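You operate a simulated robot arm through the tools that you are given. There is no shell and no other tool. Be economical: measure what you need, move in short steps, check, and stop when the job is done.

You are at the controls of a simulated two-armed robot. One attempt, no reset.

## Task
On the top of the rear bench, fold the white cloth in half.

The check looks at the end state, three seconds after you hand in, the way a careful person would. Anything else that was tipped, shoved, dropped, spilled or broken makes it a failure. Flat cloth is picked up by pressing the open fingertips on it (5 to 10 N) and closing them slowly along it; thin cloth reads only 2 to 8 mm in the jaws.

## Robot
Two 7-joint arms with two-finger parallel grippers on one trunk, on a base that drives. Base frame: it is fixed to the floor where the robot stands at the start and does not move with it; the origin is under the middle of the robot, x ahead of it, y to its left, z up. Readings come in mm, degrees, newtons and seconds.
The left shoulder is at the start at [57, 189, 1078], the right one opposite. With the tool pointing down near the work surface each hand reaches from about 100 to 640 mm from the robot's upright axis, wherever it stands, measured 20 degrees to its own side. Places, roughly: top of the rear bench [600, -700, 800]. Payload 3.43 kg a hand.
Tool frame (each hand has its own): the origin (TCP) lies between the finger pads and is the grasp point; the fingertips stand 30 mm ahead of it; z points along the fingers, y is the line along which they close. The gripper opens to 94 mm. The fingers are 28 mm wide and 10 mm thick; the gripper's body (50 by 96 mm) begins 55 mm behind the TCP.
Orientation is that of the tool frame in the base frame, as [roll, pitch, yaw] about the fixed x, y, z axes, in that order (R = Rz(yaw) Ry(pitch) Rx(roll)). With the fingers straight down and closing along the base's y, the tool's x points along the base's -x, its y along +y and its z along -z.

## Interface
- The arms move only by the tool send_rows. It takes "left_plan", "right_plan" or both (then of equal length, played together; a hand with none holds still); each is a list of rows, each a list of 7 numbers: the shift along the tool's x, y, z in units of 20 mm (1.0 is 20 mm), then the turn, a rotation vector about the tool's x, y, z in units of 5 degrees (1.0 is 5 degrees), then the opening, from 0 (shut) to 1 (fully open). In form: [[tx, ty, tz, rx, ry, rz, hand], ...]. A call has 1 to 20 rows; each row shifts and turns the commanded pose from where the row before left it, along the tool's axes as they then stand. A call with a number of a shift or a turn outside -1 to 1 is refused whole. A row lasts 0.2 s, in which the tool goes at most 50 mm and 8.6 degrees; a call with a longer step from one row to the next is refused whole, and so is a gripper value outside its range. Where a pose cannot be reached the arm comes as near as it can. A force on the tool above 40 N (or 10 N above the force at the start of the call, whichever is more), or a blocked arm, ends the call early, and 0.2 s more pass. Each finger travels about 153 mm/s and halts on what it meets, pressing with about 34 N; the grip force reading is that of the motor and also rises with nothing between the fingers. The clock runs only during rows and for 0.2 s after the last one: add rows that do not move to give the fingers time. It gives the time, the measured TCP pose, the force on the tool (base axes), the opening and the grip force at its end, in the units of the frame above (readings bear some noise), with the torque about the TCP (base axes, N m) and any sound that the robot's microphone picked up.
- Cameras (640 x 400 px; columns grow to the right, rows downward): "scene" is now at [1.9, -0.2, 1612.5]; the picture's right is [0.01, -1.00, 0.00], its down [-0.87, -0.01, -0.49] and it looks along [0.49, 0.00, -0.87] (base axes); focal length 286 px, centre (320, 200). "left" rides on the left gripper at [76, -14, -103] in its tool frame; the picture's right is [0.18, 0.98, 0.00], its down [-0.75, 0.14, -0.64] and it looks along [-0.63, 0.12, 0.77] (tool axes); focal length 243 px, centre (320, 200). "right" rides on the right gripper at [76, 14, -103] in its tool frame; the picture's right is [-0.18, 0.98, 0.00], its down [-0.75, -0.14, -0.64] and it looks along [-0.63, -0.12, 0.77] (tool axes); focal length 243 px, centre (320, 200). There is no depth. A picture from a camera that has moved, and an enlarged one, comes with that camera's place and axes in the base frame and with its lens.
- get_image(camera): a new picture of that camera. It takes no simulated time.
- move_column(by): slides the trunk up (or, below 0, down) by that many mm; the arms and the scene camera ride with it, the base frame stays. It gives what a move gives, with no picture.
- steer(legs): drives the robot by 1 to 6 legs, each [ahead, left, turn to the left] in mm, mm and degrees, along the robot's own axes; the way and the turn of a leg run together, so that a leg with both is an arc; at most 1500 mm and 180 degrees a leg. The arms and the cameras ride along, it lands a little off, and it stops where it bumps. It gives what a move gives.
- aim_head(pan, tilt): turns the head with the scene camera to pan (to the left, within 86 degrees either way) and tilt (down, from -29 to 69), counted from straight ahead of the robot. It gives what a move gives.
- zoom(camera, box): a new picture of the part [left, top, right, bottom] of that camera's present view, enlarged. It takes no simulated time.
- close_job(): hands the job in; it is judged then, once.

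Work in short steps. Places have to be worked out from the pictures, the camera data and where the tool is seen: move nearer, look again, correct. Check each grasp and each placing, and mend what went wrong. You have 120 turns and 108 pictures in all, those below and enlarged ones among them. Open the grippers and draw the arms clear of the work before you hand the job in, unless the task says otherwise.

The tools are called after "Emit:" by a JSON object that holds its "name" and its "arguments". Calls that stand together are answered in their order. send_rows: Moves the arms, as the interface text tells. Its arguments: {"type":"object","properties":{"left_plan":{"type":"array"},"right_plan":{"type":"array"}},"required":[]} The other tools are called the same way: move_column (by) slides the trunk up or down; steer (legs) drives the base; aim_head (pan, tilt) turns the head that bears the scene camera; get_image (camera) takes a picture; zoom (camera, box) takes an enlarged picture of a part of a camera's view; close_job () hands the job in.

At the start:

```text
time_s: 0.0
left_tool_pos: [294.9, 183.6, 933.2]
left_tool_rot: [-180.0, 0.1, 180.0]
left_wrist_force: [0.4, 0.0, 1.1]
left_torque: [0.01, -0.01, 0.02]
left_opening: 93.9
left_grip_force: 0.1
right_tool_pos: [279.6, -43.3, 912.4]
right_tool_rot: [-180.0, 0.2, 180.0]
right_wrist_force: [-0.2, -0.5, -0.8]
right_torque: [0.02, 0.03, -0.01]
right_opening: 93.7
right_grip_force: 0.1
trunk travel left (down, up): [-750.0, 240.0]
robot x, y, heading: [0.4, -0.7, -0.0]
head pan, tilt: [0.4, 60.6]
```

scene: 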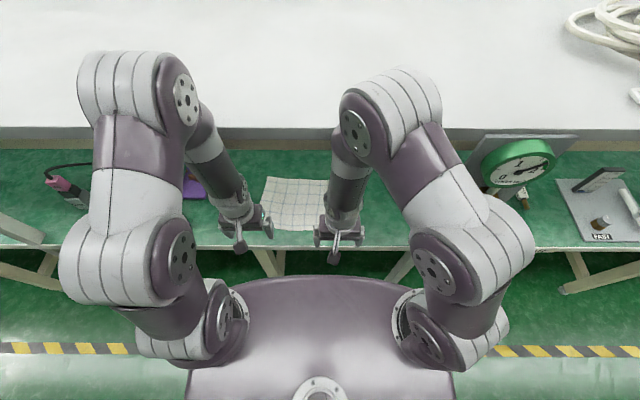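
right: 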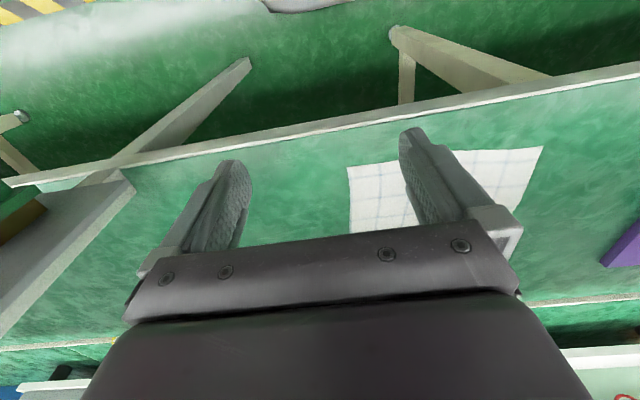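
left: 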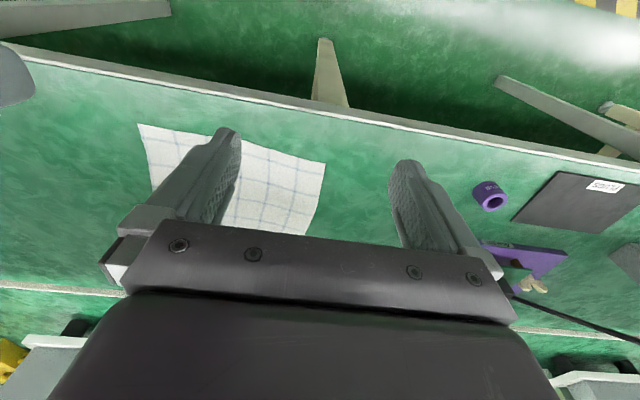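

The cloth on the near bench is a gridded one; the rear bench is at about [600,-700,800]. I turn the head to look there first.

Emit:
{"name": "aim_head", "arguments": {"pan": -45, "tilt": 42}}

Emit:
{"name": "get_image", "arguments": {"camera": "scene"}}

```text
time_s: 1.1
left_tool_pos: [294.4, 183.4, 933.1]
left_tool_rot: [180.0, 0.1, 180.0]
left_wrist_force: [0.6, -0.9, 0.3]
left_torque: [-0.01, -0.01, -0.02]
left_opening: 94.0
left_grip_force: 0.0
right_tool_pos: [280.5, -43.0, 913.0]
right_tool_rot: [-180.0, 0.3, -180.0]
right_wrist_force: [0.3, 0.2, 0.0]
right_torque: [0.01, 0.03, 0.0]
right_opening: 93.9
right_grip_force: 0.1
trunk travel left (down, up): [-750.0, 240.0]
robot x, y, heading: [3.2, -2.4, -0.2]
head pan, tilt: [-45.0, 42.0]
```

```text
104 pictures are left
camera scene: at [-4.9, -59.7, 1636.9], right [-0.71, -0.71, 0.0], down [-0.47, 0.47, -0.74], along [0.53, -0.52, -0.67], focal length 286 px, centre (320, 200)
```

scene: 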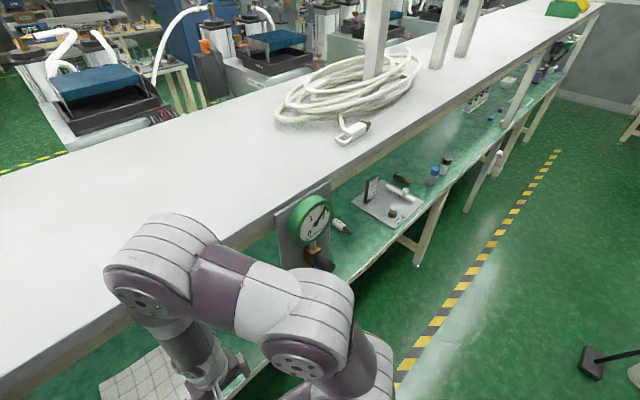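

The white upper surface and the green one (z≈700) are at different heights, so I need parallax and an overview of everything. I look left and further right before deciding which cloth is meant.

Emit:
{"name": "zoom", "arguments": {"camera": "scene", "box": [240, 0, 640, 250]}}

Emit:
{"name": "aim_head", "arguments": {"pan": 40, "tilt": 35}}

Emit:
{"name": "get_image", "arguments": {"camera": "scene"}}

Emit:
{"name": "aim_head", "arguments": {"pan": -85, "tilt": 30}}

Emit:
{"name": "get_image", "arguments": {"camera": "scene"}}

```text
1.60 times, centred on (440, 125) of scene
camera zoom: at [-4.9, -59.7, 1636.9], right [-0.71, -0.71, 0.0], down [-0.47, 0.47, -0.74], along [0.53, -0.52, -0.67], focal length 458 px, centre (128, 320)
```

zoom: 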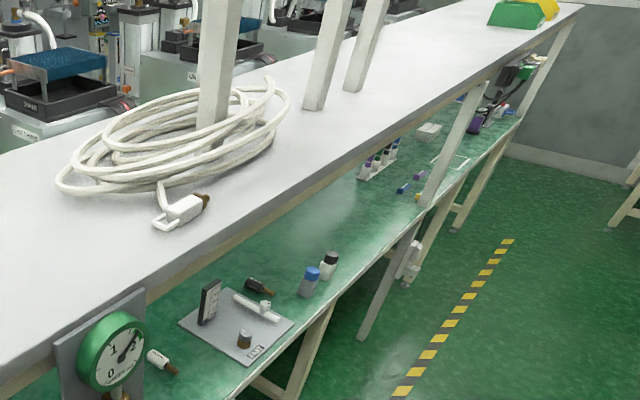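

```text
time_s: 2.7
left_tool_pos: [294.3, 184.0, 932.2]
left_tool_rot: [180.0, 0.2, 179.9]
left_wrist_force: [0.6, 0.5, 0.1]
left_torque: [0.03, 0.0, -0.01]
left_opening: 93.6
left_grip_force: 0.0
right_tool_pos: [280.1, -44.5, 913.2]
right_tool_rot: [179.9, 0.3, -180.0]
right_wrist_force: [-0.1, -0.1, 0.1]
right_torque: [-0.03, -0.05, -0.03]
right_opening: 94.0
right_grip_force: 0.0
trunk travel left (down, up): [-750.0, 240.0]
robot x, y, heading: [-2.8, 0.3, -0.2]
head pan, tilt: [40.0, 35.0]
```

```text
102 pictures are left
camera scene: at [3.4, 55.9, 1647.5], right [0.64, -0.77, 0.0], down [-0.44, -0.37, -0.82], along [0.63, 0.53, -0.57], focal length 286 px, centre (320, 200)
```

scene: 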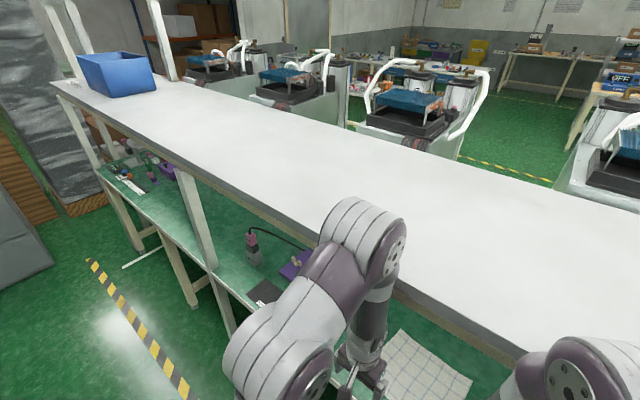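

```text
time_s: 4.8
left_tool_pos: [294.3, 183.9, 931.8]
left_tool_rot: [179.9, 0.1, -179.9]
left_wrist_force: [0.2, -0.7, 0.4]
left_torque: [0.0, -0.01, 0.02]
left_opening: 94.0
left_grip_force: 0.1
right_tool_pos: [280.0, -43.0, 914.0]
right_tool_rot: [180.0, 0.3, -180.0]
right_wrist_force: [-0.1, -0.6, -0.2]
right_torque: [-0.02, -0.04, 0.03]
right_opening: 94.4
right_grip_force: 0.1
trunk travel left (down, up): [-750.0, 240.0]
robot x, y, heading: [1.7, 2.5, 0.2]
head pan, tilt: [-85.0, 30.0]
```

```text
101 pictures are left
camera scene: at [-56.2, -90.7, 1655.1], right [-1.0, -0.09, 0.0], down [-0.04, 0.5, -0.87], along [0.08, -0.86, -0.5], focal length 286 px, centre (320, 200)
```

scene: 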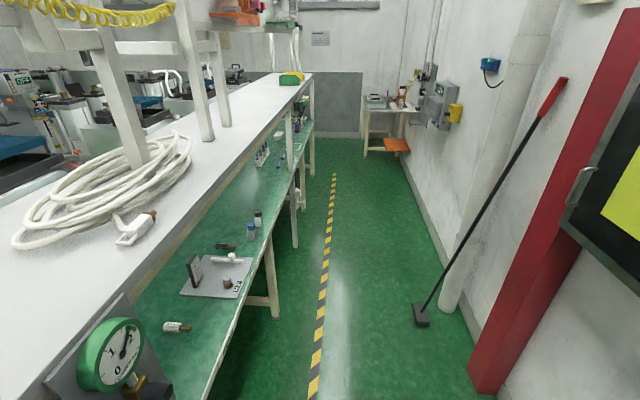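

Only one white cloth is in sight: the gridded one on the green benchtop at z≈700, x≈400–610, y≈0–200, partly below the white shelf. I raise the trunk for parallax to find the shelf height and to measure the cloth.

Emit:
{"name": "move_column", "arguments": {"by": 200}}

Emit:
{"name": "aim_head", "arguments": {"pan": 0, "tilt": 60.6}}

Emit:
{"name": "get_image", "arguments": {"camera": "scene"}}

Emit:
{"name": "get_image", "arguments": {"camera": "left"}}

Emit:
{"name": "get_image", "arguments": {"camera": "right"}}

```text
time_s: 6.8
left_tool_pos: [287.3, 183.9, 1132.7]
left_tool_rot: [179.9, -0.6, -179.9]
left_wrist_force: [-16.7, 2.5, 0.6]
left_torque: [-0.04, -1.6, 0.09]
left_opening: 94.1
left_grip_force: 0.1
right_tool_pos: [275.8, -42.9, 1113.3]
right_tool_rot: [180.0, 0.3, -179.9]
right_wrist_force: [0.0, 0.2, -0.2]
right_torque: [-0.01, -0.04, -0.03]
right_opening: 94.1
right_grip_force: 0.1
trunk travel left (down, up): [-948.0, 42.0]
robot x, y, heading: [-2.9, -0.4, 0.1]
head pan, tilt: [-85.0, 30.0]
stopped: the force on the tool passed its limit (the readings are from after the stop); the commanded pose is now the measured one
```

```text
time_s: 8.4
left_tool_pos: [287.6, 184.5, 1132.4]
left_tool_rot: [-180.0, -0.1, -179.8]
left_wrist_force: [-34.1, 4.8, 14.3]
left_torque: [-0.41, -3.83, 0.34]
left_opening: 94.2
left_grip_force: 0.1
right_tool_pos: [275.1, -43.7, 1111.5]
right_tool_rot: [179.9, 0.5, 180.0]
right_wrist_force: [-0.5, 0.0, 0.5]
right_torque: [0.02, 0.03, 0.01]
right_opening: 94.2
right_grip_force: 0.0
trunk travel left (down, up): [-948.0, 42.0]
robot x, y, heading: [0.7, 0.2, 0.1]
head pan, tilt: [0.0, 60.6]
```

```text
100 pictures are left
camera scene: at [-6.6, 0.2, 1810.6], right [0.0, -1.0, 0.0], down [-0.87, 0.0, -0.5], along [0.5, 0.0, -0.87], focal length 286 px, centre (320, 200)
```

scene: 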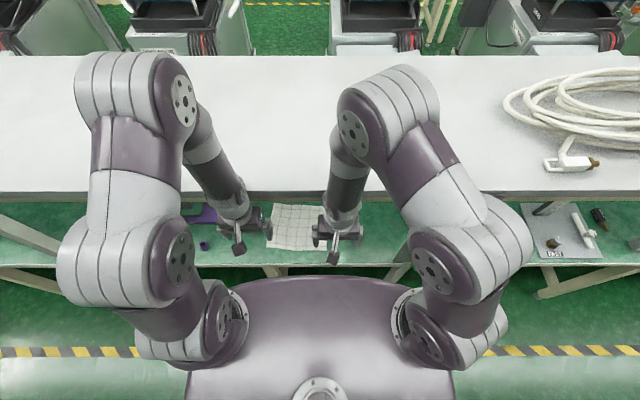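

```text
99 pictures are left
camera left: at [208.8, 170.1, 1234.0], right [-0.19, 0.98, 0.0], down [0.75, 0.14, 0.64], along [0.63, 0.12, -0.77], focal length 243 px, centre (320, 200)
```

left: 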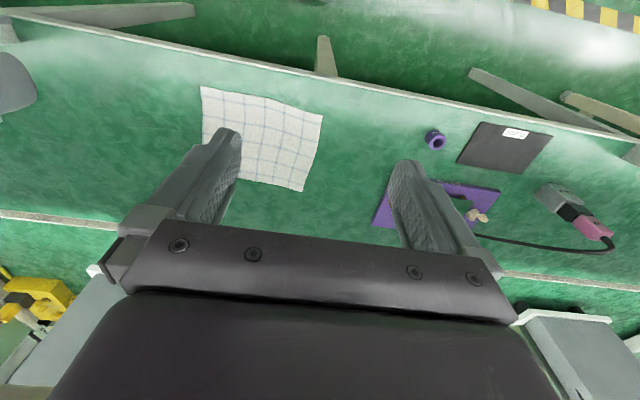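

```text
98 pictures are left
camera right: at [198.7, -28.3, 1214.8], right [0.18, 0.98, 0.0], down [0.75, -0.14, 0.65], along [0.64, -0.12, -0.76], focal length 243 px, centre (320, 200)
```

right: 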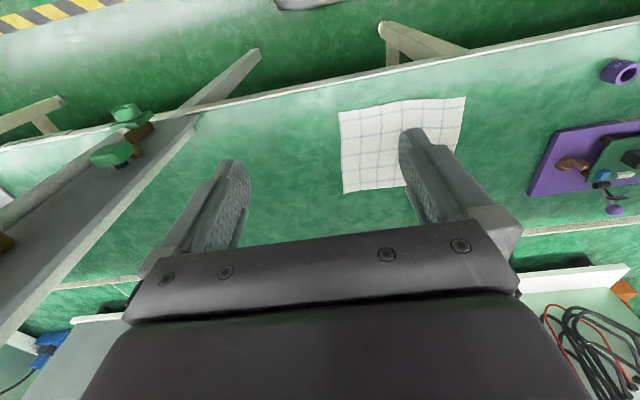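

The shelf's front edge works out at about x≈320, z≈1277, so the left hand/forearm met it while rising (−34 N). I slide back down at once, undoing the contact.

Emit:
{"name": "move_column", "arguments": {"by": -200}}

Emit:
{"name": "get_image", "arguments": {"camera": "scene"}}

```text
time_s: 10.5
left_tool_pos: [292.1, 183.2, 930.5]
left_tool_rot: [-180.0, -0.4, -180.0]
left_wrist_force: [0.1, -0.3, -0.4]
left_torque: [0.02, 0.0, 0.03]
left_opening: 94.0
left_grip_force: 0.0
right_tool_pos: [280.5, -44.0, 910.1]
right_tool_rot: [180.0, 0.2, -179.9]
right_wrist_force: [-0.5, -0.2, 0.3]
right_torque: [-0.02, -0.03, 0.02]
right_opening: 94.2
right_grip_force: 0.0
trunk travel left (down, up): [-748.0, 242.0]
robot x, y, heading: [1.3, -0.9, 0.2]
head pan, tilt: [0.0, 60.6]
```

```text
97 pictures are left
camera scene: at [2.8, -0.9, 1610.3], right [0.0, -1.0, 0.0], down [-0.87, 0.0, -0.49], along [0.49, 0.0, -0.87], focal length 286 px, centre (320, 200)
```

scene: 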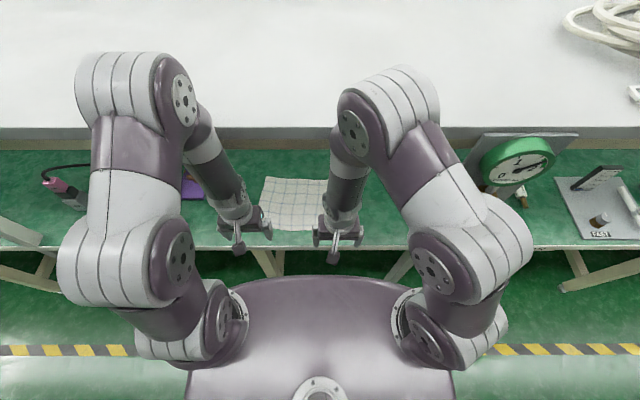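

Contact cleared. The gauge panel works out near [242,-275,1300], close to the right elbow, so I work low: lower the trunk so the elbows stay beneath the shelf, then shift left to centre on the cloth (centre ≈ [508, 90]).

Emit:
{"name": "move_column", "arguments": {"by": -130}}

Emit:
{"name": "steer", "arguments": {"legs": [[0, 90, 0]]}}

Emit:
{"name": "get_image", "arguments": {"camera": "scene"}}

```text
time_s: 12.1
left_tool_pos: [294.7, 181.8, 799.7]
left_tool_rot: [-180.0, -0.4, -179.9]
left_wrist_force: [0.3, -0.3, 0.0]
left_torque: [0.01, 0.02, 0.02]
left_opening: 94.1
left_grip_force: 0.2
right_tool_pos: [281.8, -43.1, 780.8]
right_tool_rot: [-180.0, 0.0, 179.9]
right_wrist_force: [0.1, 0.1, -0.2]
right_torque: [-0.03, -0.01, -0.03]
right_opening: 94.3
right_grip_force: 0.1
trunk travel left (down, up): [-618.0, 372.0]
robot x, y, heading: [0.9, 1.1, -0.0]
head pan, tilt: [0.0, 60.6]
```

```text
time_s: 13.2
left_tool_pos: [294.3, 275.0, 800.5]
left_tool_rot: [-180.0, -0.4, -179.9]
left_wrist_force: [-1.1, 0.9, 0.1]
left_torque: [-0.02, 0.0, 0.02]
left_opening: 93.9
left_grip_force: 0.0
right_tool_pos: [282.3, 47.9, 780.8]
right_tool_rot: [-179.8, 0.0, -180.0]
right_wrist_force: [-0.1, 0.6, 0.6]
right_torque: [0.01, -0.02, 0.0]
right_opening: 93.9
right_grip_force: 0.1
trunk travel left (down, up): [-618.0, 372.0]
robot x, y, heading: [-0.2, 90.0, 0.1]
head pan, tilt: [0.0, 60.6]
```

```text
96 pictures are left
camera scene: at [6.2, 91.0, 1480.6], right [0.0, -1.0, 0.0], down [-0.87, 0.0, -0.49], along [0.49, 0.0, -0.87], focal length 286 px, centre (320, 200)
```

scene: 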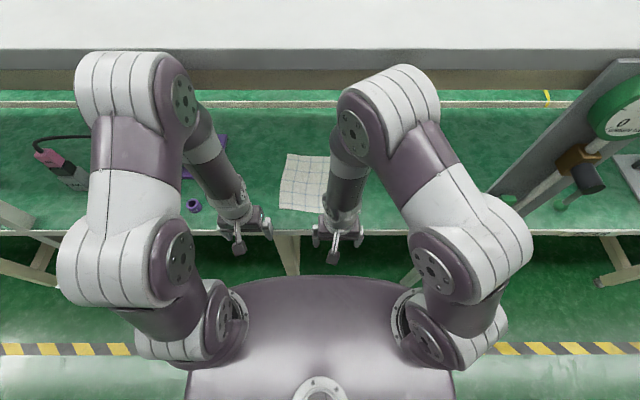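

Shelf underside ≈1220, edge x≈320; the left elbow seems near [264,247,1261], so it must come lower before the hands reach under. I back off 120 mm, then lower the trunk further.

Emit:
{"name": "steer", "arguments": {"legs": [[-120, 0, 0]]}}

Emit:
{"name": "move_column", "arguments": {"by": -150}}

Emit:
{"name": "send_rows", "arguments": {"left_plan": [[0, 0, -1, 0, 0, 0, 1], [0, 0, -1, 0, 0, 0, 1], [0, 0, -1, 0, 0, 0, 1], [0, 0, -1, 0, 0, 0, 1], [0, 0, -1, 0, 0, 0, 1], [0, 0, -1, 0, 0, 0, 1], [0, 0, -1, 0, 0, 0, 1], [0, 0, 0, 0, 0, 0, 1]], "right_plan": [[0, 0, -1, 0, 0, 0, 1], [0, 0, -1, 0, 0, 0, 1], [0, 0, -1, 0, 0, 0, 1], [0, 0, -1, 0, 0, 0, 1], [0, 0, -1, 0, 0, 0, 1], [0, 0, -1, 0, 0, 0, 1], [0, 0, -1, 0, 0, 0, 1], [0, 0, -1, 0, 0, 0, 1]]}}

Emit:
{"name": "get_image", "arguments": {"camera": "scene"}}

```text
time_s: 14.5
left_tool_pos: [175.2, 272.6, 801.2]
left_tool_rot: [-179.9, -0.3, 179.9]
left_wrist_force: [0.4, -0.3, 0.7]
left_torque: [-0.02, 0.01, 0.01]
left_opening: 93.9
left_grip_force: 0.0
right_tool_pos: [162.0, 47.1, 781.4]
right_tool_rot: [179.9, 0.0, -180.0]
right_wrist_force: [0.0, -0.5, -0.2]
right_torque: [0.0, -0.01, -0.01]
right_opening: 93.9
right_grip_force: 0.1
trunk travel left (down, up): [-618.0, 372.0]
robot x, y, heading: [-118.7, 86.6, -0.3]
head pan, tilt: [0.0, 60.6]
```

```text
time_s: 16.2
left_tool_pos: [174.3, 274.7, 649.1]
left_tool_rot: [-180.0, -0.4, -180.0]
left_wrist_force: [-0.4, -0.4, -0.4]
left_torque: [-0.01, 0.01, 0.0]
left_opening: 93.8
left_grip_force: 0.1
right_tool_pos: [162.3, 46.8, 629.8]
right_tool_rot: [180.0, 0.0, 179.9]
right_wrist_force: [0.1, 0.5, 0.2]
right_torque: [0.0, 0.01, 0.02]
right_opening: 94.1
right_grip_force: 0.1
trunk travel left (down, up): [-468.0, 522.0]
robot x, y, heading: [-122.0, 94.8, 0.0]
head pan, tilt: [0.0, 60.6]
```

```text
time_s: 18.0
left_tool_pos: [175.6, 274.1, 790.0]
left_tool_rot: [179.9, -0.5, -180.0]
left_wrist_force: [0.4, -0.7, -0.3]
left_torque: [0.0, -0.02, 0.01]
left_opening: 94.0
left_grip_force: 0.1
right_tool_pos: [162.7, 45.1, 790.4]
right_tool_rot: [180.0, -0.1, 179.9]
right_wrist_force: [0.7, 0.2, 0.4]
right_torque: [0.01, 0.01, -0.03]
right_opening: 93.9
right_grip_force: 0.0
trunk travel left (down, up): [-468.0, 522.0]
robot x, y, heading: [-116.0, 90.9, -0.1]
head pan, tilt: [0.0, 60.6]
```

```text
95 pictures are left
camera scene: at [-113.9, 89.6, 1330.5], right [0.0, -1.0, 0.0], down [-0.87, 0.0, -0.49], along [0.49, 0.0, -0.87], focal length 286 px, centre (320, 200)
```

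scene: 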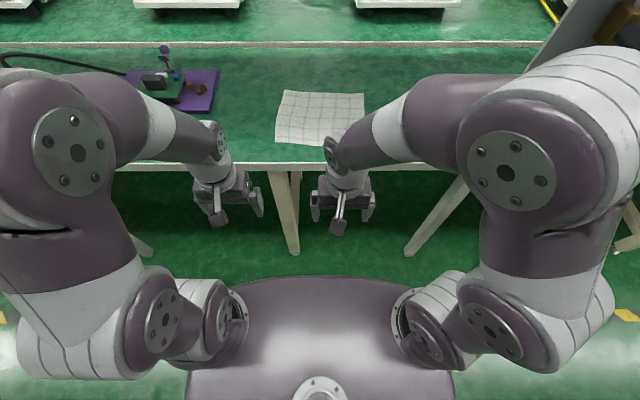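

Now the cloth is clearly visible and the elbows have swung outwards. I check where the gauge panel hangs relative to the right elbow, and zoom on the cloth.

Emit:
{"name": "zoom", "arguments": {"camera": "scene", "box": [240, 70, 400, 170]}}

Emit:
{"name": "aim_head", "arguments": {"pan": -45, "tilt": 30}}

Emit:
{"name": "get_image", "arguments": {"camera": "scene"}}

Emit:
{"name": "get_image", "arguments": {"camera": "right"}}

```text
4.00 times, centred on (320, 120) of scene
camera zoom: at [-113.9, 89.6, 1330.5], right [0.0, -1.0, 0.0], down [-0.87, 0.0, -0.49], along [0.49, 0.0, -0.87], focal length 1144 px, centre (320, 520)
```

zoom: 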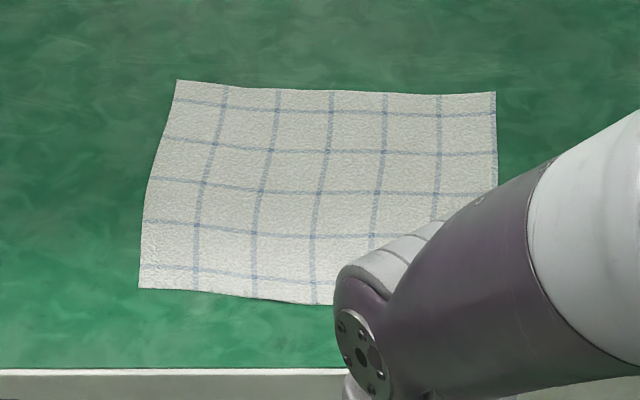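

```text
time_s: 19.1
left_tool_pos: [174.9, 274.1, 790.6]
left_tool_rot: [179.9, -0.5, -179.9]
left_wrist_force: [-0.8, 0.4, 0.4]
left_torque: [0.03, -0.02, -0.03]
left_opening: 93.9
left_grip_force: 0.1
right_tool_pos: [162.3, 45.6, 789.5]
right_tool_rot: [180.0, 0.0, 179.9]
right_wrist_force: [1.0, -0.3, 0.0]
right_torque: [-0.01, -0.01, -0.05]
right_opening: 94.3
right_grip_force: 0.1
trunk travel left (down, up): [-468.0, 522.0]
robot x, y, heading: [-118.7, 92.3, -0.2]
head pan, tilt: [-45.0, 30.0]
```

```text
93 pictures are left
camera scene: at [-115.9, 25.8, 1373.3], right [-0.71, -0.71, 0.0], down [-0.35, 0.35, -0.87], along [0.61, -0.61, -0.5], focal length 286 px, centre (320, 200)
```

scene: 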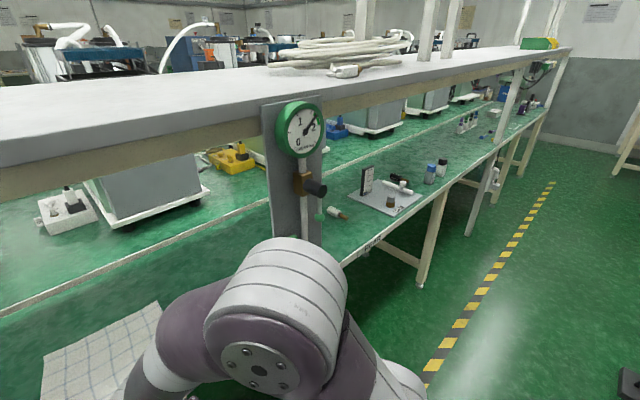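

```text
92 pictures are left
camera right: at [87.6, 60.4, 892.9], right [0.19, 0.98, 0.0], down [0.75, -0.14, 0.64], along [0.63, -0.12, -0.77], focal length 243 px, centre (320, 200)
```

right: 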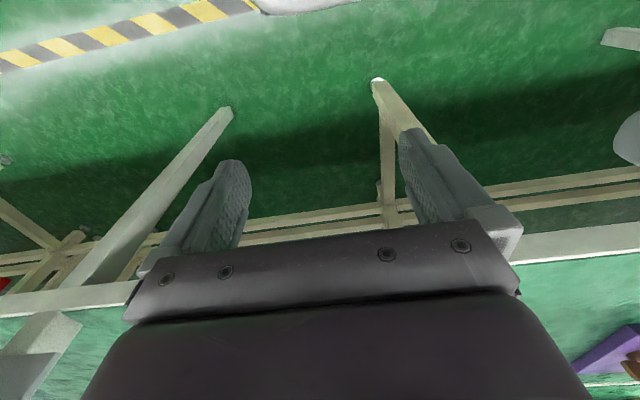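

Panel with gauge is around [250–300, -250…-330], standing on the bench; I shift 50 mm more left to keep the right elbow away from it. Plan: turn each hand 90° so the fingers close along x (perpendicular to the near edge), camera to the outside.

Emit:
{"name": "steer", "arguments": {"legs": [[0, 50, 0]]}}

Emit:
{"name": "aim_head", "arguments": {"pan": 0, "tilt": 50}}

Emit:
{"name": "send_rows", "arguments": {"left_plan": [[0, 0, 0, 0, 0, 1, 1], [0, 0, 0, 0, 0, 1, 1], [0, 0, 0, 0, 0, 1, 1], [0, 0, 0, 0, 0, 1, 1], [0, 0, 0, 0, 0, 1, 1], [0, 0, 0, 0, 0, 1, 1], [0, 0, 0, 0, 0, 1, 1], [0, 0, 0, 0, 0, 1, 1], [0, 0, 0, 0, 0, 1, 1], [0, 0, 0, 0, 0, 1, 1], [0, 0, 0, 0, 0, 1, 1], [0, 0, 0, 0, 0, 1, 1], [0, 0, 0, 0, 0, 1, 1], [0, 0, 0, 0, 0, 1, 1], [0, 0, 0, 0, 0, 1, 1], [0, 0, 0, 0, 0, 1, 1], [0, 0, 0, 0, 0, 1, 1], [0, 0, 0, 0, 0, 1, 1]], "right_plan": [[0, 0, 0, 0, 0, -1, 1], [0, 0, 0, 0, 0, -1, 1], [0, 0, 0, 0, 0, -1, 1], [0, 0, 0, 0, 0, -1, 1], [0, 0, 0, 0, 0, -1, 1], [0, 0, 0, 0, 0, -1, 1], [0, 0, 0, 0, 0, -1, 1], [0, 0, 0, 0, 0, -1, 1], [0, 0, 0, 0, 0, -1, 1], [0, 0, 0, 0, 0, -1, 1], [0, 0, 0, 0, 0, -1, 1], [0, 0, 0, 0, 0, -1, 1], [0, 0, 0, 0, 0, -1, 1], [0, 0, 0, 0, 0, -1, 1], [0, 0, 0, 0, 0, -1, 1], [0, 0, 0, 0, 0, -1, 1], [0, 0, 0, 0, 0, -1, 1], [0, 0, 0, 0, 0, -1, 1]]}}

Emit:
{"name": "get_image", "arguments": {"camera": "scene"}}

```text
time_s: 20.1
left_tool_pos: [176.1, 326.2, 788.4]
left_tool_rot: [-179.9, -0.5, 179.9]
left_wrist_force: [-0.5, 0.4, -0.1]
left_torque: [-0.05, 0.0, -0.03]
left_opening: 94.4
left_grip_force: 0.1
right_tool_pos: [163.4, 97.4, 790.2]
right_tool_rot: [-179.9, 0.1, 179.9]
right_wrist_force: [0.0, 0.4, -0.4]
right_torque: [-0.04, 0.02, -0.01]
right_opening: 93.8
right_grip_force: 0.1
trunk travel left (down, up): [-468.0, 522.0]
robot x, y, heading: [-118.3, 137.3, 0.0]
head pan, tilt: [-45.0, 30.0]
```

```text
time_s: 21.2
left_tool_pos: [174.7, 324.5, 788.8]
left_tool_rot: [-179.9, -0.5, 180.0]
left_wrist_force: [0.1, -0.9, 0.5]
left_torque: [0.0, -0.01, -0.01]
left_opening: 94.0
left_grip_force: 0.1
right_tool_pos: [163.8, 95.6, 790.5]
right_tool_rot: [179.9, 0.0, 179.9]
right_wrist_force: [-0.1, 0.2, -0.5]
right_torque: [0.02, -0.04, -0.02]
right_opening: 93.9
right_grip_force: 0.1
trunk travel left (down, up): [-468.0, 522.0]
robot x, y, heading: [-120.1, 140.9, -0.2]
head pan, tilt: [0.0, 50.0]
```

```text
time_s: 25.0
left_tool_pos: [176.2, 325.1, 790.4]
left_tool_rot: [-179.7, -0.1, 89.9]
left_wrist_force: [0.6, -0.2, 0.4]
left_torque: [0.0, 0.01, -0.03]
left_opening: 93.9
left_grip_force: 0.0
right_tool_pos: [164.3, 96.2, 791.0]
right_tool_rot: [-180.0, -0.1, -90.0]
right_wrist_force: [-0.2, -0.1, -0.2]
right_torque: [0.01, 0.01, 0.0]
right_opening: 94.3
right_grip_force: 0.1
trunk travel left (down, up): [-468.0, 522.0]
robot x, y, heading: [-120.3, 144.7, 0.2]
head pan, tilt: [0.0, 50.0]
```

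```text
91 pictures are left
camera scene: at [-102.7, 140.0, 1343.8], right [0.0, -1.0, 0.0], down [-0.77, 0.0, -0.64], along [0.64, 0.0, -0.77], focal length 286 px, centre (320, 200)
```

scene: 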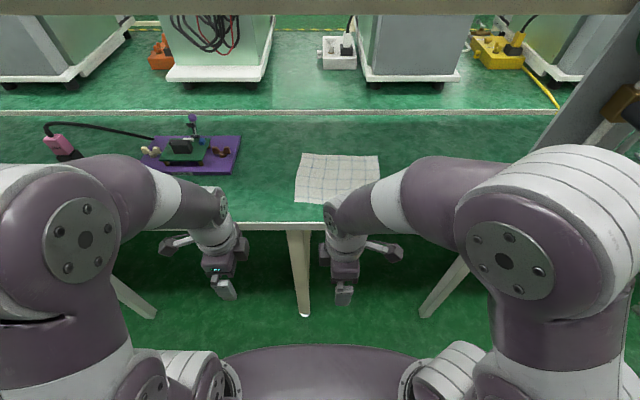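

Both hands turned. I bring them forward at z≈790 to x≈340, above the near corners' y (left ≈190, right ≈−10), and look.

Emit:
{"name": "send_rows", "arguments": {"left_plan": [[-0.75, 0.917, 0, 0, 0, 0, 1], [-0.75, 0.917, 0, 0, 0, 0, 1], [-0.75, 0.917, 0, 0, 0, 0, 1], [-0.75, 0.917, 0, 0, 0, 0, 1], [-0.75, 0.917, 0, 0, 0, 0, 1], [-0.75, 0.917, 0, 0, 0, 0, 1], [-0.75, 0.917, 0, 0, 0, 0, 1], [-0.75, 0.917, 0, 0, 0, 0, 1], [-0.75, 0.917, 0, 0, 0, 0, 1]], "right_plan": [[0.589, -0.978, 0, 0, 0, 0, 1], [0.589, -0.978, 0, 0, 0, 0, 1], [0.589, -0.978, 0, 0, 0, 0, 1], [0.589, -0.978, 0, 0, 0, 0, 1], [0.589, -0.978, 0, 0, 0, 0, 1], [0.589, -0.978, 0, 0, 0, 0, 1], [0.589, -0.978, 0, 0, 0, 0, 1], [0.589, -0.978, 0, 0, 0, 0, 1], [0.589, -0.978, 0, 0, 0, 0, 1]]}}

Emit:
{"name": "get_image", "arguments": {"camera": "scene"}}

Emit:
{"name": "get_image", "arguments": {"camera": "left"}}

Emit:
{"name": "get_image", "arguments": {"camera": "right"}}

```text
time_s: 27.0
left_tool_pos: [341.3, 188.5, 786.7]
left_tool_rot: [-179.6, 0.0, 90.1]
left_wrist_force: [0.9, 0.1, 0.4]
left_torque: [0.01, -0.01, -0.02]
left_opening: 94.2
left_grip_force: 0.0
right_tool_pos: [339.4, -12.6, 788.4]
right_tool_rot: [179.9, 0.0, -90.1]
right_wrist_force: [-0.7, 0.6, -0.3]
right_torque: [-0.01, 0.02, -0.01]
right_opening: 94.0
right_grip_force: 0.0
trunk travel left (down, up): [-468.0, 522.0]
robot x, y, heading: [-119.7, 141.1, -0.3]
head pan, tilt: [0.0, 50.0]
```

```text
90 pictures are left
camera scene: at [-101.5, 139.4, 1343.8], right [0.0, -1.0, 0.0], down [-0.77, 0.0, -0.64], along [0.64, 0.0, -0.77], focal length 286 px, centre (320, 200)
```

scene: 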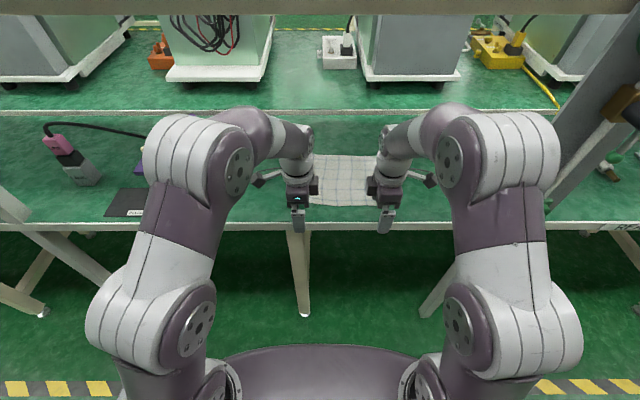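

```text
89 pictures are left
camera left: at [327.1, 265.2, 889.5], right [0.98, 0.18, -0.01], down [0.15, -0.75, 0.64], along [0.11, -0.63, -0.77], focal length 243 px, centre (320, 200)
```

left: 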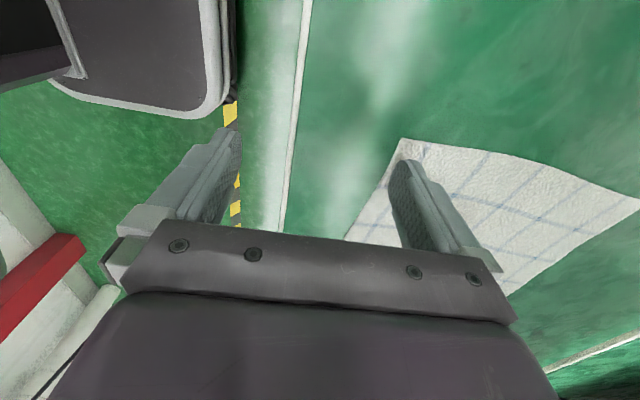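

```text
88 pictures are left
camera right: at [325.9, -87.9, 891.8], right [-0.98, 0.18, 0.0], down [0.14, 0.75, 0.64], along [0.12, 0.63, -0.77], focal length 243 px, centre (320, 200)
```

right: 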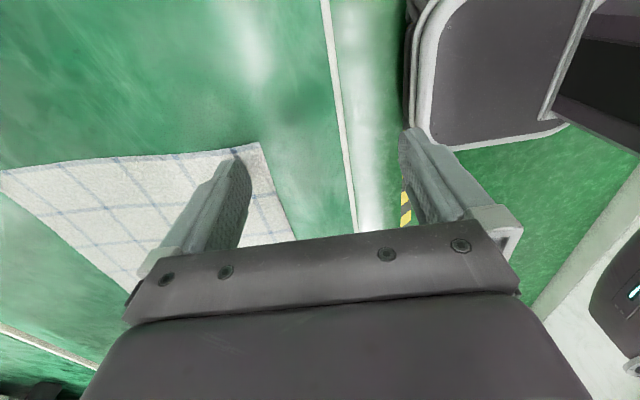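

Triangulating all views consistently puts the bench at z≈750 (not 700), so the tips are only ~7 mm above it. The cloth corners: NL (387,209), NR (377,−25), FL (587,197), FR (577,−40). I raise the hands 60 mm, then drive ahead to x≈0 so the far edge comes within reach.

Emit:
{"name": "send_rows", "arguments": {"left_plan": [[0, 0, -1, 0, 0, 0, 1], [0, 0, -1, 0, 0, 0, 1], [0, 0, -1, 0, 0, 0, 1]], "right_plan": [[0, 0, -1, 0, 0, 0, 1], [0, 0, -1, 0, 0, 0, 1], [0, 0, -1, 0, 0, 0, 1]]}}

Emit:
{"name": "steer", "arguments": {"legs": [[118, -25, 0]]}}

Emit:
{"name": "get_image", "arguments": {"camera": "scene"}}

```text
time_s: 27.8
left_tool_pos: [330.9, 192.4, 830.7]
left_tool_rot: [-179.6, 0.0, 90.0]
left_wrist_force: [0.5, 0.0, 0.4]
left_torque: [-0.01, -0.01, 0.0]
left_opening: 94.1
left_grip_force: 0.1
left hand out of reach, approached as far as the arm can: row 3
right_tool_pos: [336.5, -10.7, 845.2]
right_tool_rot: [180.0, -0.1, -90.1]
right_wrist_force: [0.1, 0.0, -0.1]
right_torque: [-0.02, 0.02, 0.0]
right_opening: 94.0
right_grip_force: 0.0
right hand out of reach, approached as far as the arm can: row 3
trunk travel left (down, up): [-468.0, 522.0]
robot x, y, heading: [-118.4, 138.1, 0.2]
head pan, tilt: [0.0, 50.0]
```

```text
time_s: 29.0
left_tool_pos: [448.0, 169.0, 830.8]
left_tool_rot: [-179.5, 0.0, 90.1]
left_wrist_force: [0.6, -0.5, 0.4]
left_torque: [0.0, 0.02, 0.01]
left_opening: 94.0
left_grip_force: 0.2
right_tool_pos: [454.4, -34.6, 843.3]
right_tool_rot: [180.0, 0.1, -90.0]
right_wrist_force: [0.2, 0.8, -0.7]
right_torque: [0.03, 0.06, -0.02]
right_opening: 94.0
right_grip_force: 0.0
trunk travel left (down, up): [-468.0, 522.0]
robot x, y, heading: [-3.9, 115.5, -0.0]
head pan, tilt: [0.0, 50.0]
```

```text
87 pictures are left
camera scene: at [15.8, 114.7, 1343.8], right [0.0, -1.0, 0.0], down [-0.77, 0.0, -0.64], along [0.64, 0.0, -0.77], focal length 286 px, centre (320, 200)
```

scene: 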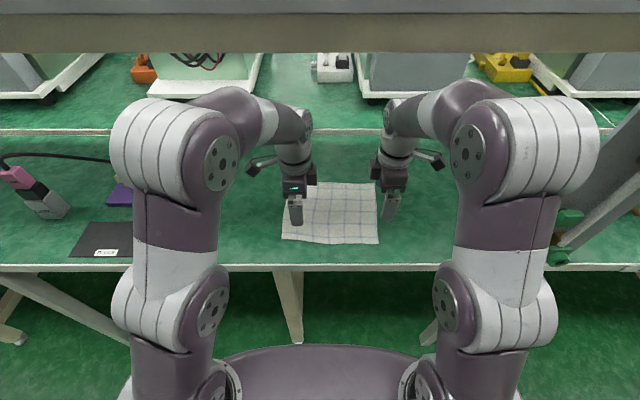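

The arms ran out of upward reach because the trunk is a bit too low; the far edge will need more trunk height. I bring the hands back near x≈380 at z≈800, then raise the trunk 60.

Emit:
{"name": "send_rows", "arguments": {"left_plan": [[0.2, -0.79, 0.375, 0, 0, 0, 1], [0.2, -0.79, 0.375, 0, 0, 0, 1], [0.2, -0.79, 0.375, 0, 0, 0, 1], [0.2, -0.79, 0.375, 0, 0, 0, 1]], "right_plan": [[-0.4, 0.95, 0.54, 0, 0, 0, 1], [-0.4, 0.95, 0.54, 0, 0, 0, 1], [-0.4, 0.95, 0.54, 0, 0, 0, 1], [-0.4, 0.95, 0.54, 0, 0, 0, 1]]}}

Emit:
{"name": "move_column", "arguments": {"by": 60}}

Emit:
{"name": "get_image", "arguments": {"camera": "scene"}}

```text
time_s: 30.0
left_tool_pos: [384.1, 182.1, 801.3]
left_tool_rot: [-179.5, 0.0, 90.1]
left_wrist_force: [-0.1, -0.1, -0.4]
left_torque: [0.0, -0.01, 0.02]
left_opening: 94.0
left_grip_force: 0.1
right_tool_pos: [377.4, -4.3, 802.6]
right_tool_rot: [-179.9, 0.0, -90.0]
right_wrist_force: [0.8, 0.4, 0.4]
right_torque: [0.0, 0.0, -0.03]
right_opening: 93.8
right_grip_force: 0.0
trunk travel left (down, up): [-468.0, 522.0]
robot x, y, heading: [-2.5, 114.6, 0.1]
head pan, tilt: [0.0, 50.0]
```

```text
time_s: 31.0
left_tool_pos: [384.3, 183.4, 860.7]
left_tool_rot: [-179.5, 0.0, 90.1]
left_wrist_force: [-0.3, 0.5, 0.0]
left_torque: [0.01, 0.02, 0.03]
left_opening: 94.0
left_grip_force: 0.0
right_tool_pos: [378.1, -3.0, 862.0]
right_tool_rot: [-179.9, 0.0, -89.9]
right_wrist_force: [-1.2, -0.4, 0.3]
right_torque: [0.03, -0.02, -0.02]
right_opening: 93.9
right_grip_force: 0.1
trunk travel left (down, up): [-528.0, 462.0]
robot x, y, heading: [-6.2, 113.8, 0.2]
head pan, tilt: [0.0, 50.0]
```

```text
86 pictures are left
camera scene: at [14.4, 115.0, 1403.8], right [0.0, -1.0, 0.0], down [-0.77, 0.0, -0.64], along [0.64, 0.0, -0.77], focal length 286 px, centre (320, 200)
```

scene: 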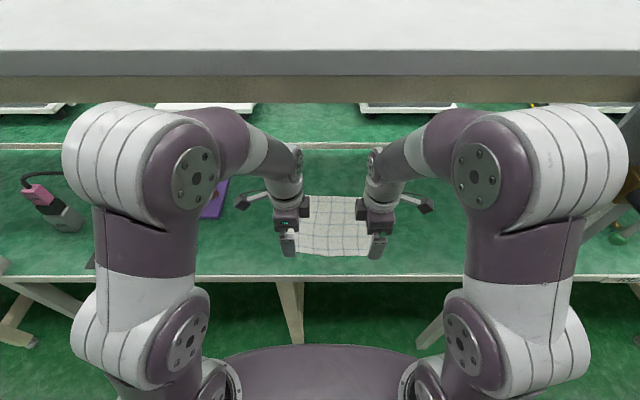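

Elbows appear to sit at ≈[270, ±, 1155], just under the shelf lip, so I don't raise further here. I test how far the arms reach at this trunk height by extending toward the far edge with tips ~60 mm above the bench.

Emit:
{"name": "send_rows", "arguments": {"left_plan": [[0, 0, 1, 0, 0, 0, 1], [0, 0.9, 1, 0, 0, 0, 1], [0, 1, 0, 0, 0, 0, 1], [0, 1, 0, 0, 0, 0, 1], [0, 1, 0, 0, 0, 0, 1], [0, 1, 0, 0, 0, 0, 1], [0, 1, 0, 0, 0, 0, 1], [0, 1, 0, 0, 0, 0, 1], [0, 1, 0, 0, 0, 0, 1], [0, 1, 0, 0, 0, 0, 1], [0, 1, 0, 0, 0, 0, 1]], "right_plan": [[0, 0, 1, 0, 0, 0, 1], [0, -0.9, 1, 0, 0, 0, 1], [0, -1, 0, 0, 0, 0, 1], [0, -1, 0, 0, 0, 0, 1], [0, -1, 0, 0, 0, 0, 1], [0, -1, 0, 0, 0, 0, 1], [0, -1, 0, 0, 0, 0, 1], [0, -1, 0, 0, 0, 0, 1], [0, -1, 0, 0, 0, 0, 1], [0, -1, 0, 0, 0, 0, 1], [0, -1, 0, 0, 0, 0, 1]]}}

Emit:
{"name": "get_image", "arguments": {"camera": "scene"}}

```text
time_s: 33.4
left_tool_pos: [551.0, 189.4, 798.8]
left_tool_rot: [-179.4, 0.0, 90.1]
left_wrist_force: [-0.1, 0.4, -0.3]
left_torque: [-0.03, 0.0, -0.02]
left_opening: 93.9
left_grip_force: 0.0
left hand out of reach, approached as far as the arm can: row 9, 10, 11
right_tool_pos: [557.6, -6.3, 807.7]
right_tool_rot: [179.9, 0.1, -90.0]
right_wrist_force: [0.0, 0.4, -0.1]
right_torque: [-0.03, 0.0, 0.01]
right_opening: 93.9
right_grip_force: 0.2
right hand out of reach, approached as far as the arm can: row 10, 11
trunk travel left (down, up): [-528.0, 462.0]
robot x, y, heading: [-5.0, 114.4, -0.2]
head pan, tilt: [0.0, 50.0]
```

```text
85 pictures are left
camera scene: at [14.9, 115.0, 1403.8], right [0.0, -1.0, 0.0], down [-0.77, 0.0, -0.64], along [0.64, 0.0, -0.77], focal length 286 px, centre (320, 200)
```

scene: 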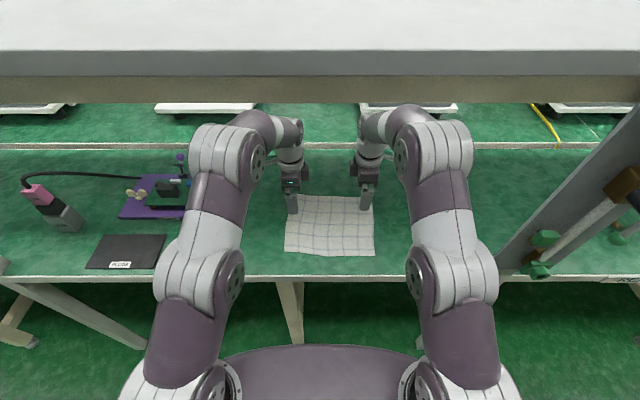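

Reach ends at x≈555 with the trunk here; extended, the elbows are well below the shelf, so the trunk can rise. I raise it 60 mm with the arms extended and test lowering to the far edge.

Emit:
{"name": "move_column", "arguments": {"by": 60}}

Emit:
{"name": "send_rows", "arguments": {"left_plan": [[0, 0.8, 1, 0, 0, 0, 1], [0, 0.8, 1, 0, 0, 0, 1], [0, 0, 0.5, 0, 0, 0, 1]], "right_plan": [[0.5, -0.8, 1, 0, 0, 0, 1], [0.5, -0.8, 1, 0, 0, 0, 1], [0, 0, 0.5, 0, 0, 0, 1]]}}

Emit:
{"name": "get_image", "arguments": {"camera": "scene"}}

Emit:
{"name": "get_image", "arguments": {"camera": "left"}}

Emit:
{"name": "get_image", "arguments": {"camera": "right"}}

```text
time_s: 34.6
left_tool_pos: [543.3, 188.9, 829.6]
left_tool_rot: [-179.2, -0.2, 89.9]
left_wrist_force: [-0.4, 0.3, 0.1]
left_torque: [0.0, 0.02, 0.02]
left_opening: 94.0
left_grip_force: 0.1
right_tool_pos: [541.7, -9.9, 824.5]
right_tool_rot: [177.6, -0.3, -89.9]
right_wrist_force: [-0.4, -1.2, 0.2]
right_torque: [-0.03, -0.01, 0.02]
right_opening: 94.0
right_grip_force: 0.1
trunk travel left (down, up): [-561.0, 429.0]
robot x, y, heading: [-4.3, 115.8, -0.0]
head pan, tilt: [0.0, 50.0]
stopped: the arm was blocked; the commanded pose is now the measured one
```

```text
time_s: 35.6
left_tool_pos: [570.3, 192.1, 781.1]
left_tool_rot: [-179.8, -0.2, 90.0]
left_wrist_force: [-3.8, 1.7, 15.5]
left_torque: [0.07, 0.95, -0.14]
left_opening: 93.9
left_grip_force: 0.2
left hand out of reach, approached as far as the arm can: row 1, 2
right_tool_pos: [576.4, -25.7, 781.3]
right_tool_rot: [179.3, -0.2, -89.8]
right_wrist_force: [-4.7, 1.8, 15.1]
right_torque: [0.2, -0.37, 0.18]
right_opening: 90.0
right_grip_force: 0.1
right hand out of reach, approached as far as the arm can: row 2
trunk travel left (down, up): [-561.0, 429.0]
robot x, y, heading: [-4.3, 117.5, -0.0]
head pan, tilt: [0.0, 50.0]
stopped in row 3 (right hand): the force on the tool passed its limit (the readings are from after the stop); the commanded pose is now the measured one
```

```text
84 pictures are left
camera scene: at [6.4, 116.1, 1436.8], right [0.0, -1.0, 0.0], down [-0.76, 0.0, -0.65], along [0.65, 0.0, -0.76], focal length 286 px, centre (320, 200)
```

scene: 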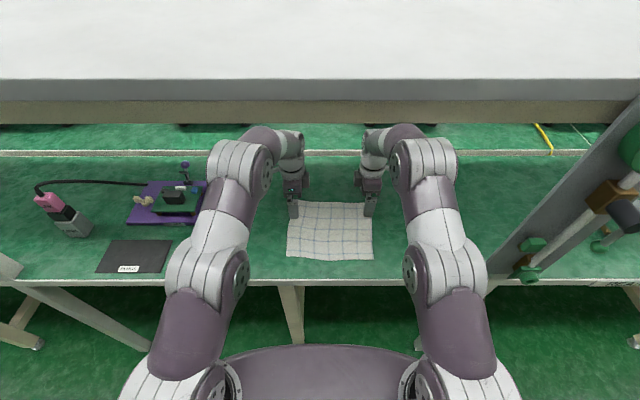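

```text
83 pictures are left
camera left: at [554.7, 268.5, 883.0], right [0.98, 0.18, -0.01], down [0.14, -0.75, 0.64], along [0.11, -0.63, -0.77], focal length 243 px, centre (320, 200)
```

left: 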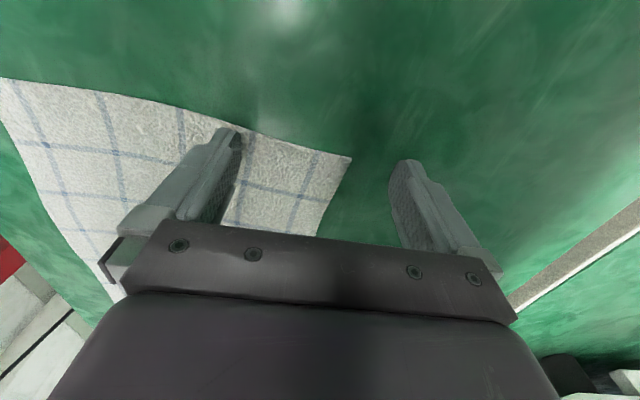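

```text
82 pictures are left
camera right: at [563.4, -101.7, 884.2], right [-0.98, 0.18, 0.01], down [0.15, 0.76, 0.64], along [0.11, 0.63, -0.77], focal length 243 px, centre (320, 200)
```

right: 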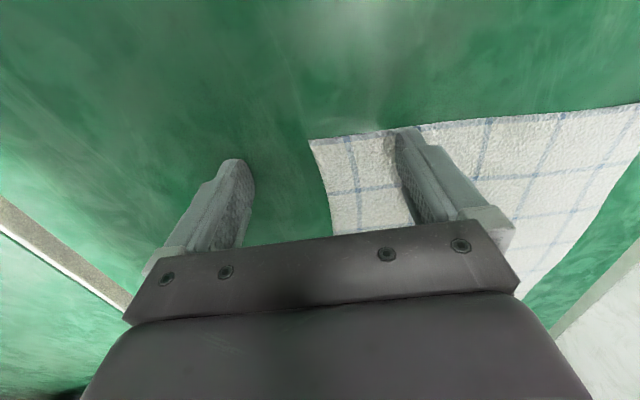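

Contact at TCP z=781 confirms bench z≈751, and the far corners are now measured at FL (585,198), FR (581,−39). Since reach is best this way, I'll grasp the far edge and fold it toward me. I lift 20 mm, narrow the jaws to 30 mm and place them so that the outer finger just covers the edge.

Emit:
{"name": "send_rows", "arguments": {"left_plan": [[0, 0, -1, 0, 0, 0, 1], [-0.6, -0.25, 0, 0, 0, 0, 0.5], [0, 0, 0, 0, 0, 0, 0.32], [0, 0, 0, 0, 0, 0, 0.32], [0, 0, 0, 0, 0, 0, 0.32]], "right_plan": [[0, 0, -1, 0, 0, 0, 1], [-0.3, 0.75, 0, 0, 0, 0, 0.5], [0, 0, 0, 0, 0, 0, 0.32], [0, 0, 0, 0, 0, 0, 0.32], [0, 0, 0, 0, 0, 0, 0.32]]}}

Emit:
{"name": "get_image", "arguments": {"camera": "left"}}

Emit:
{"name": "get_image", "arguments": {"camera": "right"}}

```text
time_s: 36.8
left_tool_pos: [564.9, 179.9, 795.2]
left_tool_rot: [-179.3, 0.0, 89.9]
left_wrist_force: [0.9, -0.4, 0.2]
left_torque: [-0.01, 0.02, 0.0]
left_opening: 29.9
left_grip_force: 0.0
left hand out of reach, approached as far as the arm can: row 1
right_tool_pos: [563.1, -21.3, 794.4]
right_tool_rot: [178.8, -0.2, -89.9]
right_wrist_force: [-0.3, 0.0, 0.1]
right_torque: [-0.01, -0.01, 0.01]
right_opening: 30.1
right_grip_force: 0.2
trunk travel left (down, up): [-561.0, 429.0]
robot x, y, heading: [-4.5, 115.1, -0.0]
head pan, tilt: [0.0, 50.0]
```

```text
81 pictures are left
camera left: at [549.8, 256.5, 896.6], right [0.98, 0.18, -0.01], down [0.15, -0.75, 0.64], along [0.11, -0.63, -0.77], focal length 243 px, centre (320, 200)
```

left: 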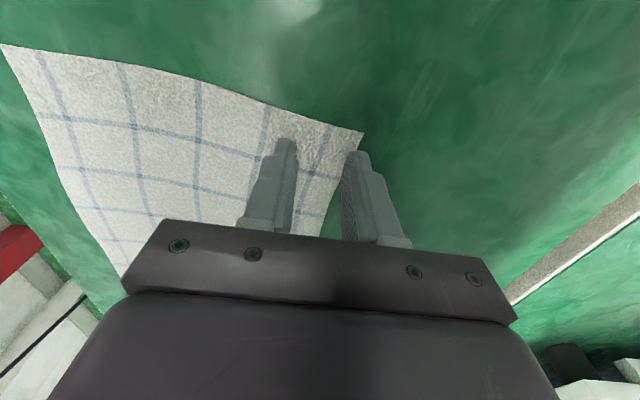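

```text
80 pictures are left
camera right: at [551.7, -96.6, 898.5], right [-0.98, 0.18, 0.02], down [0.15, 0.76, 0.64], along [0.1, 0.63, -0.77], focal length 243 px, centre (320, 200)
```

right: 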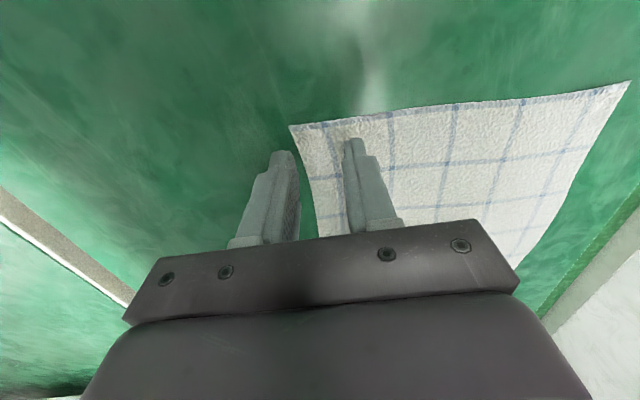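

Geometry confirmed: far edge at x≈583 (left), ≈580 (right). I descend to light contact.

Emit:
{"name": "send_rows", "arguments": {"left_plan": [[0, 0, 0.4, 0, 0, 0, 0.32], [0, 0, 0.25, 0, 0, 0, 0.32], [0, 0, 0.1, 0, 0, 0, 0.32], [0, 0, 0, 0, 0, 0, 0.32]], "right_plan": [[0, 0, 0.4, 0, 0, 0, 0.32], [0, 0, 0.25, 0, 0, 0, 0.32], [0, 0, 0.1, 0, 0, 0, 0.32], [0, 0, 0, 0, 0, 0, 0.32]]}}

```text
time_s: 37.8
left_tool_pos: [563.9, 180.2, 781.5]
left_tool_rot: [-179.5, 0.0, 90.0]
left_wrist_force: [1.6, 0.8, 12.3]
left_torque: [-0.01, -0.25, 0.05]
left_opening: 30.3
left_grip_force: 0.2
right_tool_pos: [560.8, -21.9, 782.4]
right_tool_rot: [178.9, -0.2, -89.9]
right_wrist_force: [-0.6, -0.5, 0.6]
right_torque: [0.03, 0.01, 0.0]
right_opening: 30.3
right_grip_force: 0.1
trunk travel left (down, up): [-561.0, 429.0]
robot x, y, heading: [-4.5, 115.9, 0.4]
head pan, tilt: [0.0, 50.0]
```

Left presses 12 N, right only just touches. I equalise: left up ~0.4 mm, right down ~1.5 mm.

Emit:
{"name": "send_rows", "arguments": {"left_plan": [[0, 0, -0.02, 0, 0, 0, 0.32], [0, 0, 0, 0, 0, 0, 0.32]], "right_plan": [[0, 0, 0.075, 0, 0, 0, 0.32], [0, 0, 0, 0, 0, 0, 0.32]]}}

```text
time_s: 38.4
left_tool_pos: [560.9, 181.4, 782.2]
left_tool_rot: [-179.4, -0.1, 89.9]
left_wrist_force: [-5.6, -0.8, 12.9]
left_torque: [-0.07, -0.11, -0.03]
left_opening: 26.6
left_grip_force: 0.2
right_tool_pos: [559.8, -20.8, 781.0]
right_tool_rot: [179.0, -0.3, -89.9]
right_wrist_force: [-2.7, -0.2, 6.7]
right_torque: [-0.04, -0.03, -0.02]
right_opening: 28.5
right_grip_force: 0.0
trunk travel left (down, up): [-561.0, 429.0]
robot x, y, heading: [-5.3, 116.8, 0.1]
head pan, tilt: [0.0, 50.0]
```

Both press within about 7–13 N. I close slowly along the cloth.

Emit:
{"name": "send_rows", "arguments": {"left_plan": [[0, 0, 0, 0, 0, 0, 0.28], [0, 0, 0, 0, 0, 0, 0.24], [0, 0, 0, 0, 0, 0, 0.2], [0, 0, 0, 0, 0, 0, 0.16], [0, 0, 0, 0, 0, 0, 0.12], [0, 0, 0, 0, 0, 0, 0.08], [0, 0, 0, 0, 0, 0, 0.04], [0, 0, 0, 0, 0, 0, 0], [0, 0, 0, 0, 0, 0, 0], [0, 0, 0, 0, 0, 0, 0]], "right_plan": [[0, 0, 0, 0, 0, 0, 0.28], [0, 0, 0, 0, 0, 0, 0.24], [0, 0, 0, 0, 0, 0, 0.2], [0, 0, 0, 0, 0, 0, 0.16], [0, 0, 0, 0, 0, 0, 0.12], [0, 0, 0, 0, 0, 0, 0.08], [0, 0, 0, 0, 0, 0, 0.04], [0, 0, 0, 0, 0, 0, 0], [0, 0, 0, 0, 0, 0, 0], [0, 0, 0, 0, 0, 0, 0]]}}

Emit:
{"name": "get_image", "arguments": {"camera": "left"}}

Emit:
{"name": "get_image", "arguments": {"camera": "right"}}

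```text
time_s: 40.6
left_tool_pos: [561.6, 180.4, 781.2]
left_tool_rot: [-179.5, -0.1, 90.1]
left_wrist_force: [0.2, 0.1, 12.8]
left_torque: [-0.06, -0.02, -0.02]
left_opening: 1.8
left_grip_force: 34.0
right_tool_pos: [560.4, -22.2, 781.7]
right_tool_rot: [179.0, -0.3, -89.8]
right_wrist_force: [-0.2, 0.4, 13.5]
right_torque: [0.04, -0.02, -0.02]
right_opening: 0.2
right_grip_force: 33.3
trunk travel left (down, up): [-561.0, 429.0]
robot x, y, heading: [-3.2, 112.1, -0.1]
head pan, tilt: [0.0, 50.0]
```

```text
79 pictures are left
camera left: at [546.7, 257.1, 883.5], right [0.98, 0.18, -0.01], down [0.15, -0.75, 0.64], along [0.11, -0.63, -0.77], focal length 243 px, centre (320, 200)
```

left: 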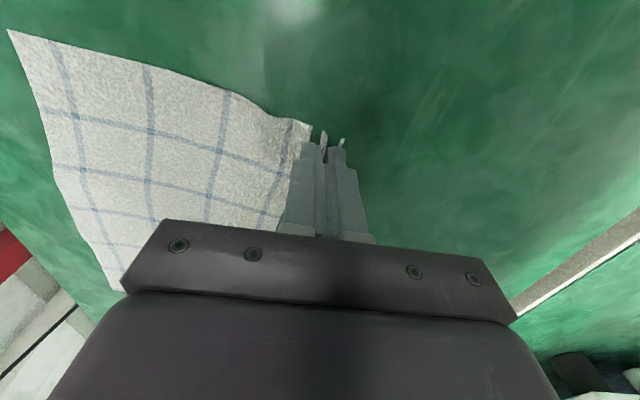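

```text
78 pictures are left
camera right: at [549.4, -96.4, 884.8], right [-0.98, 0.18, 0.02], down [0.15, 0.76, 0.64], along [0.1, 0.63, -0.77], focal length 243 px, centre (320, 200)
```

right: 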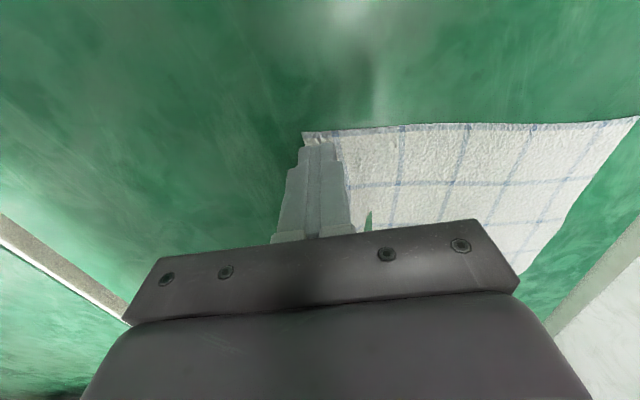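

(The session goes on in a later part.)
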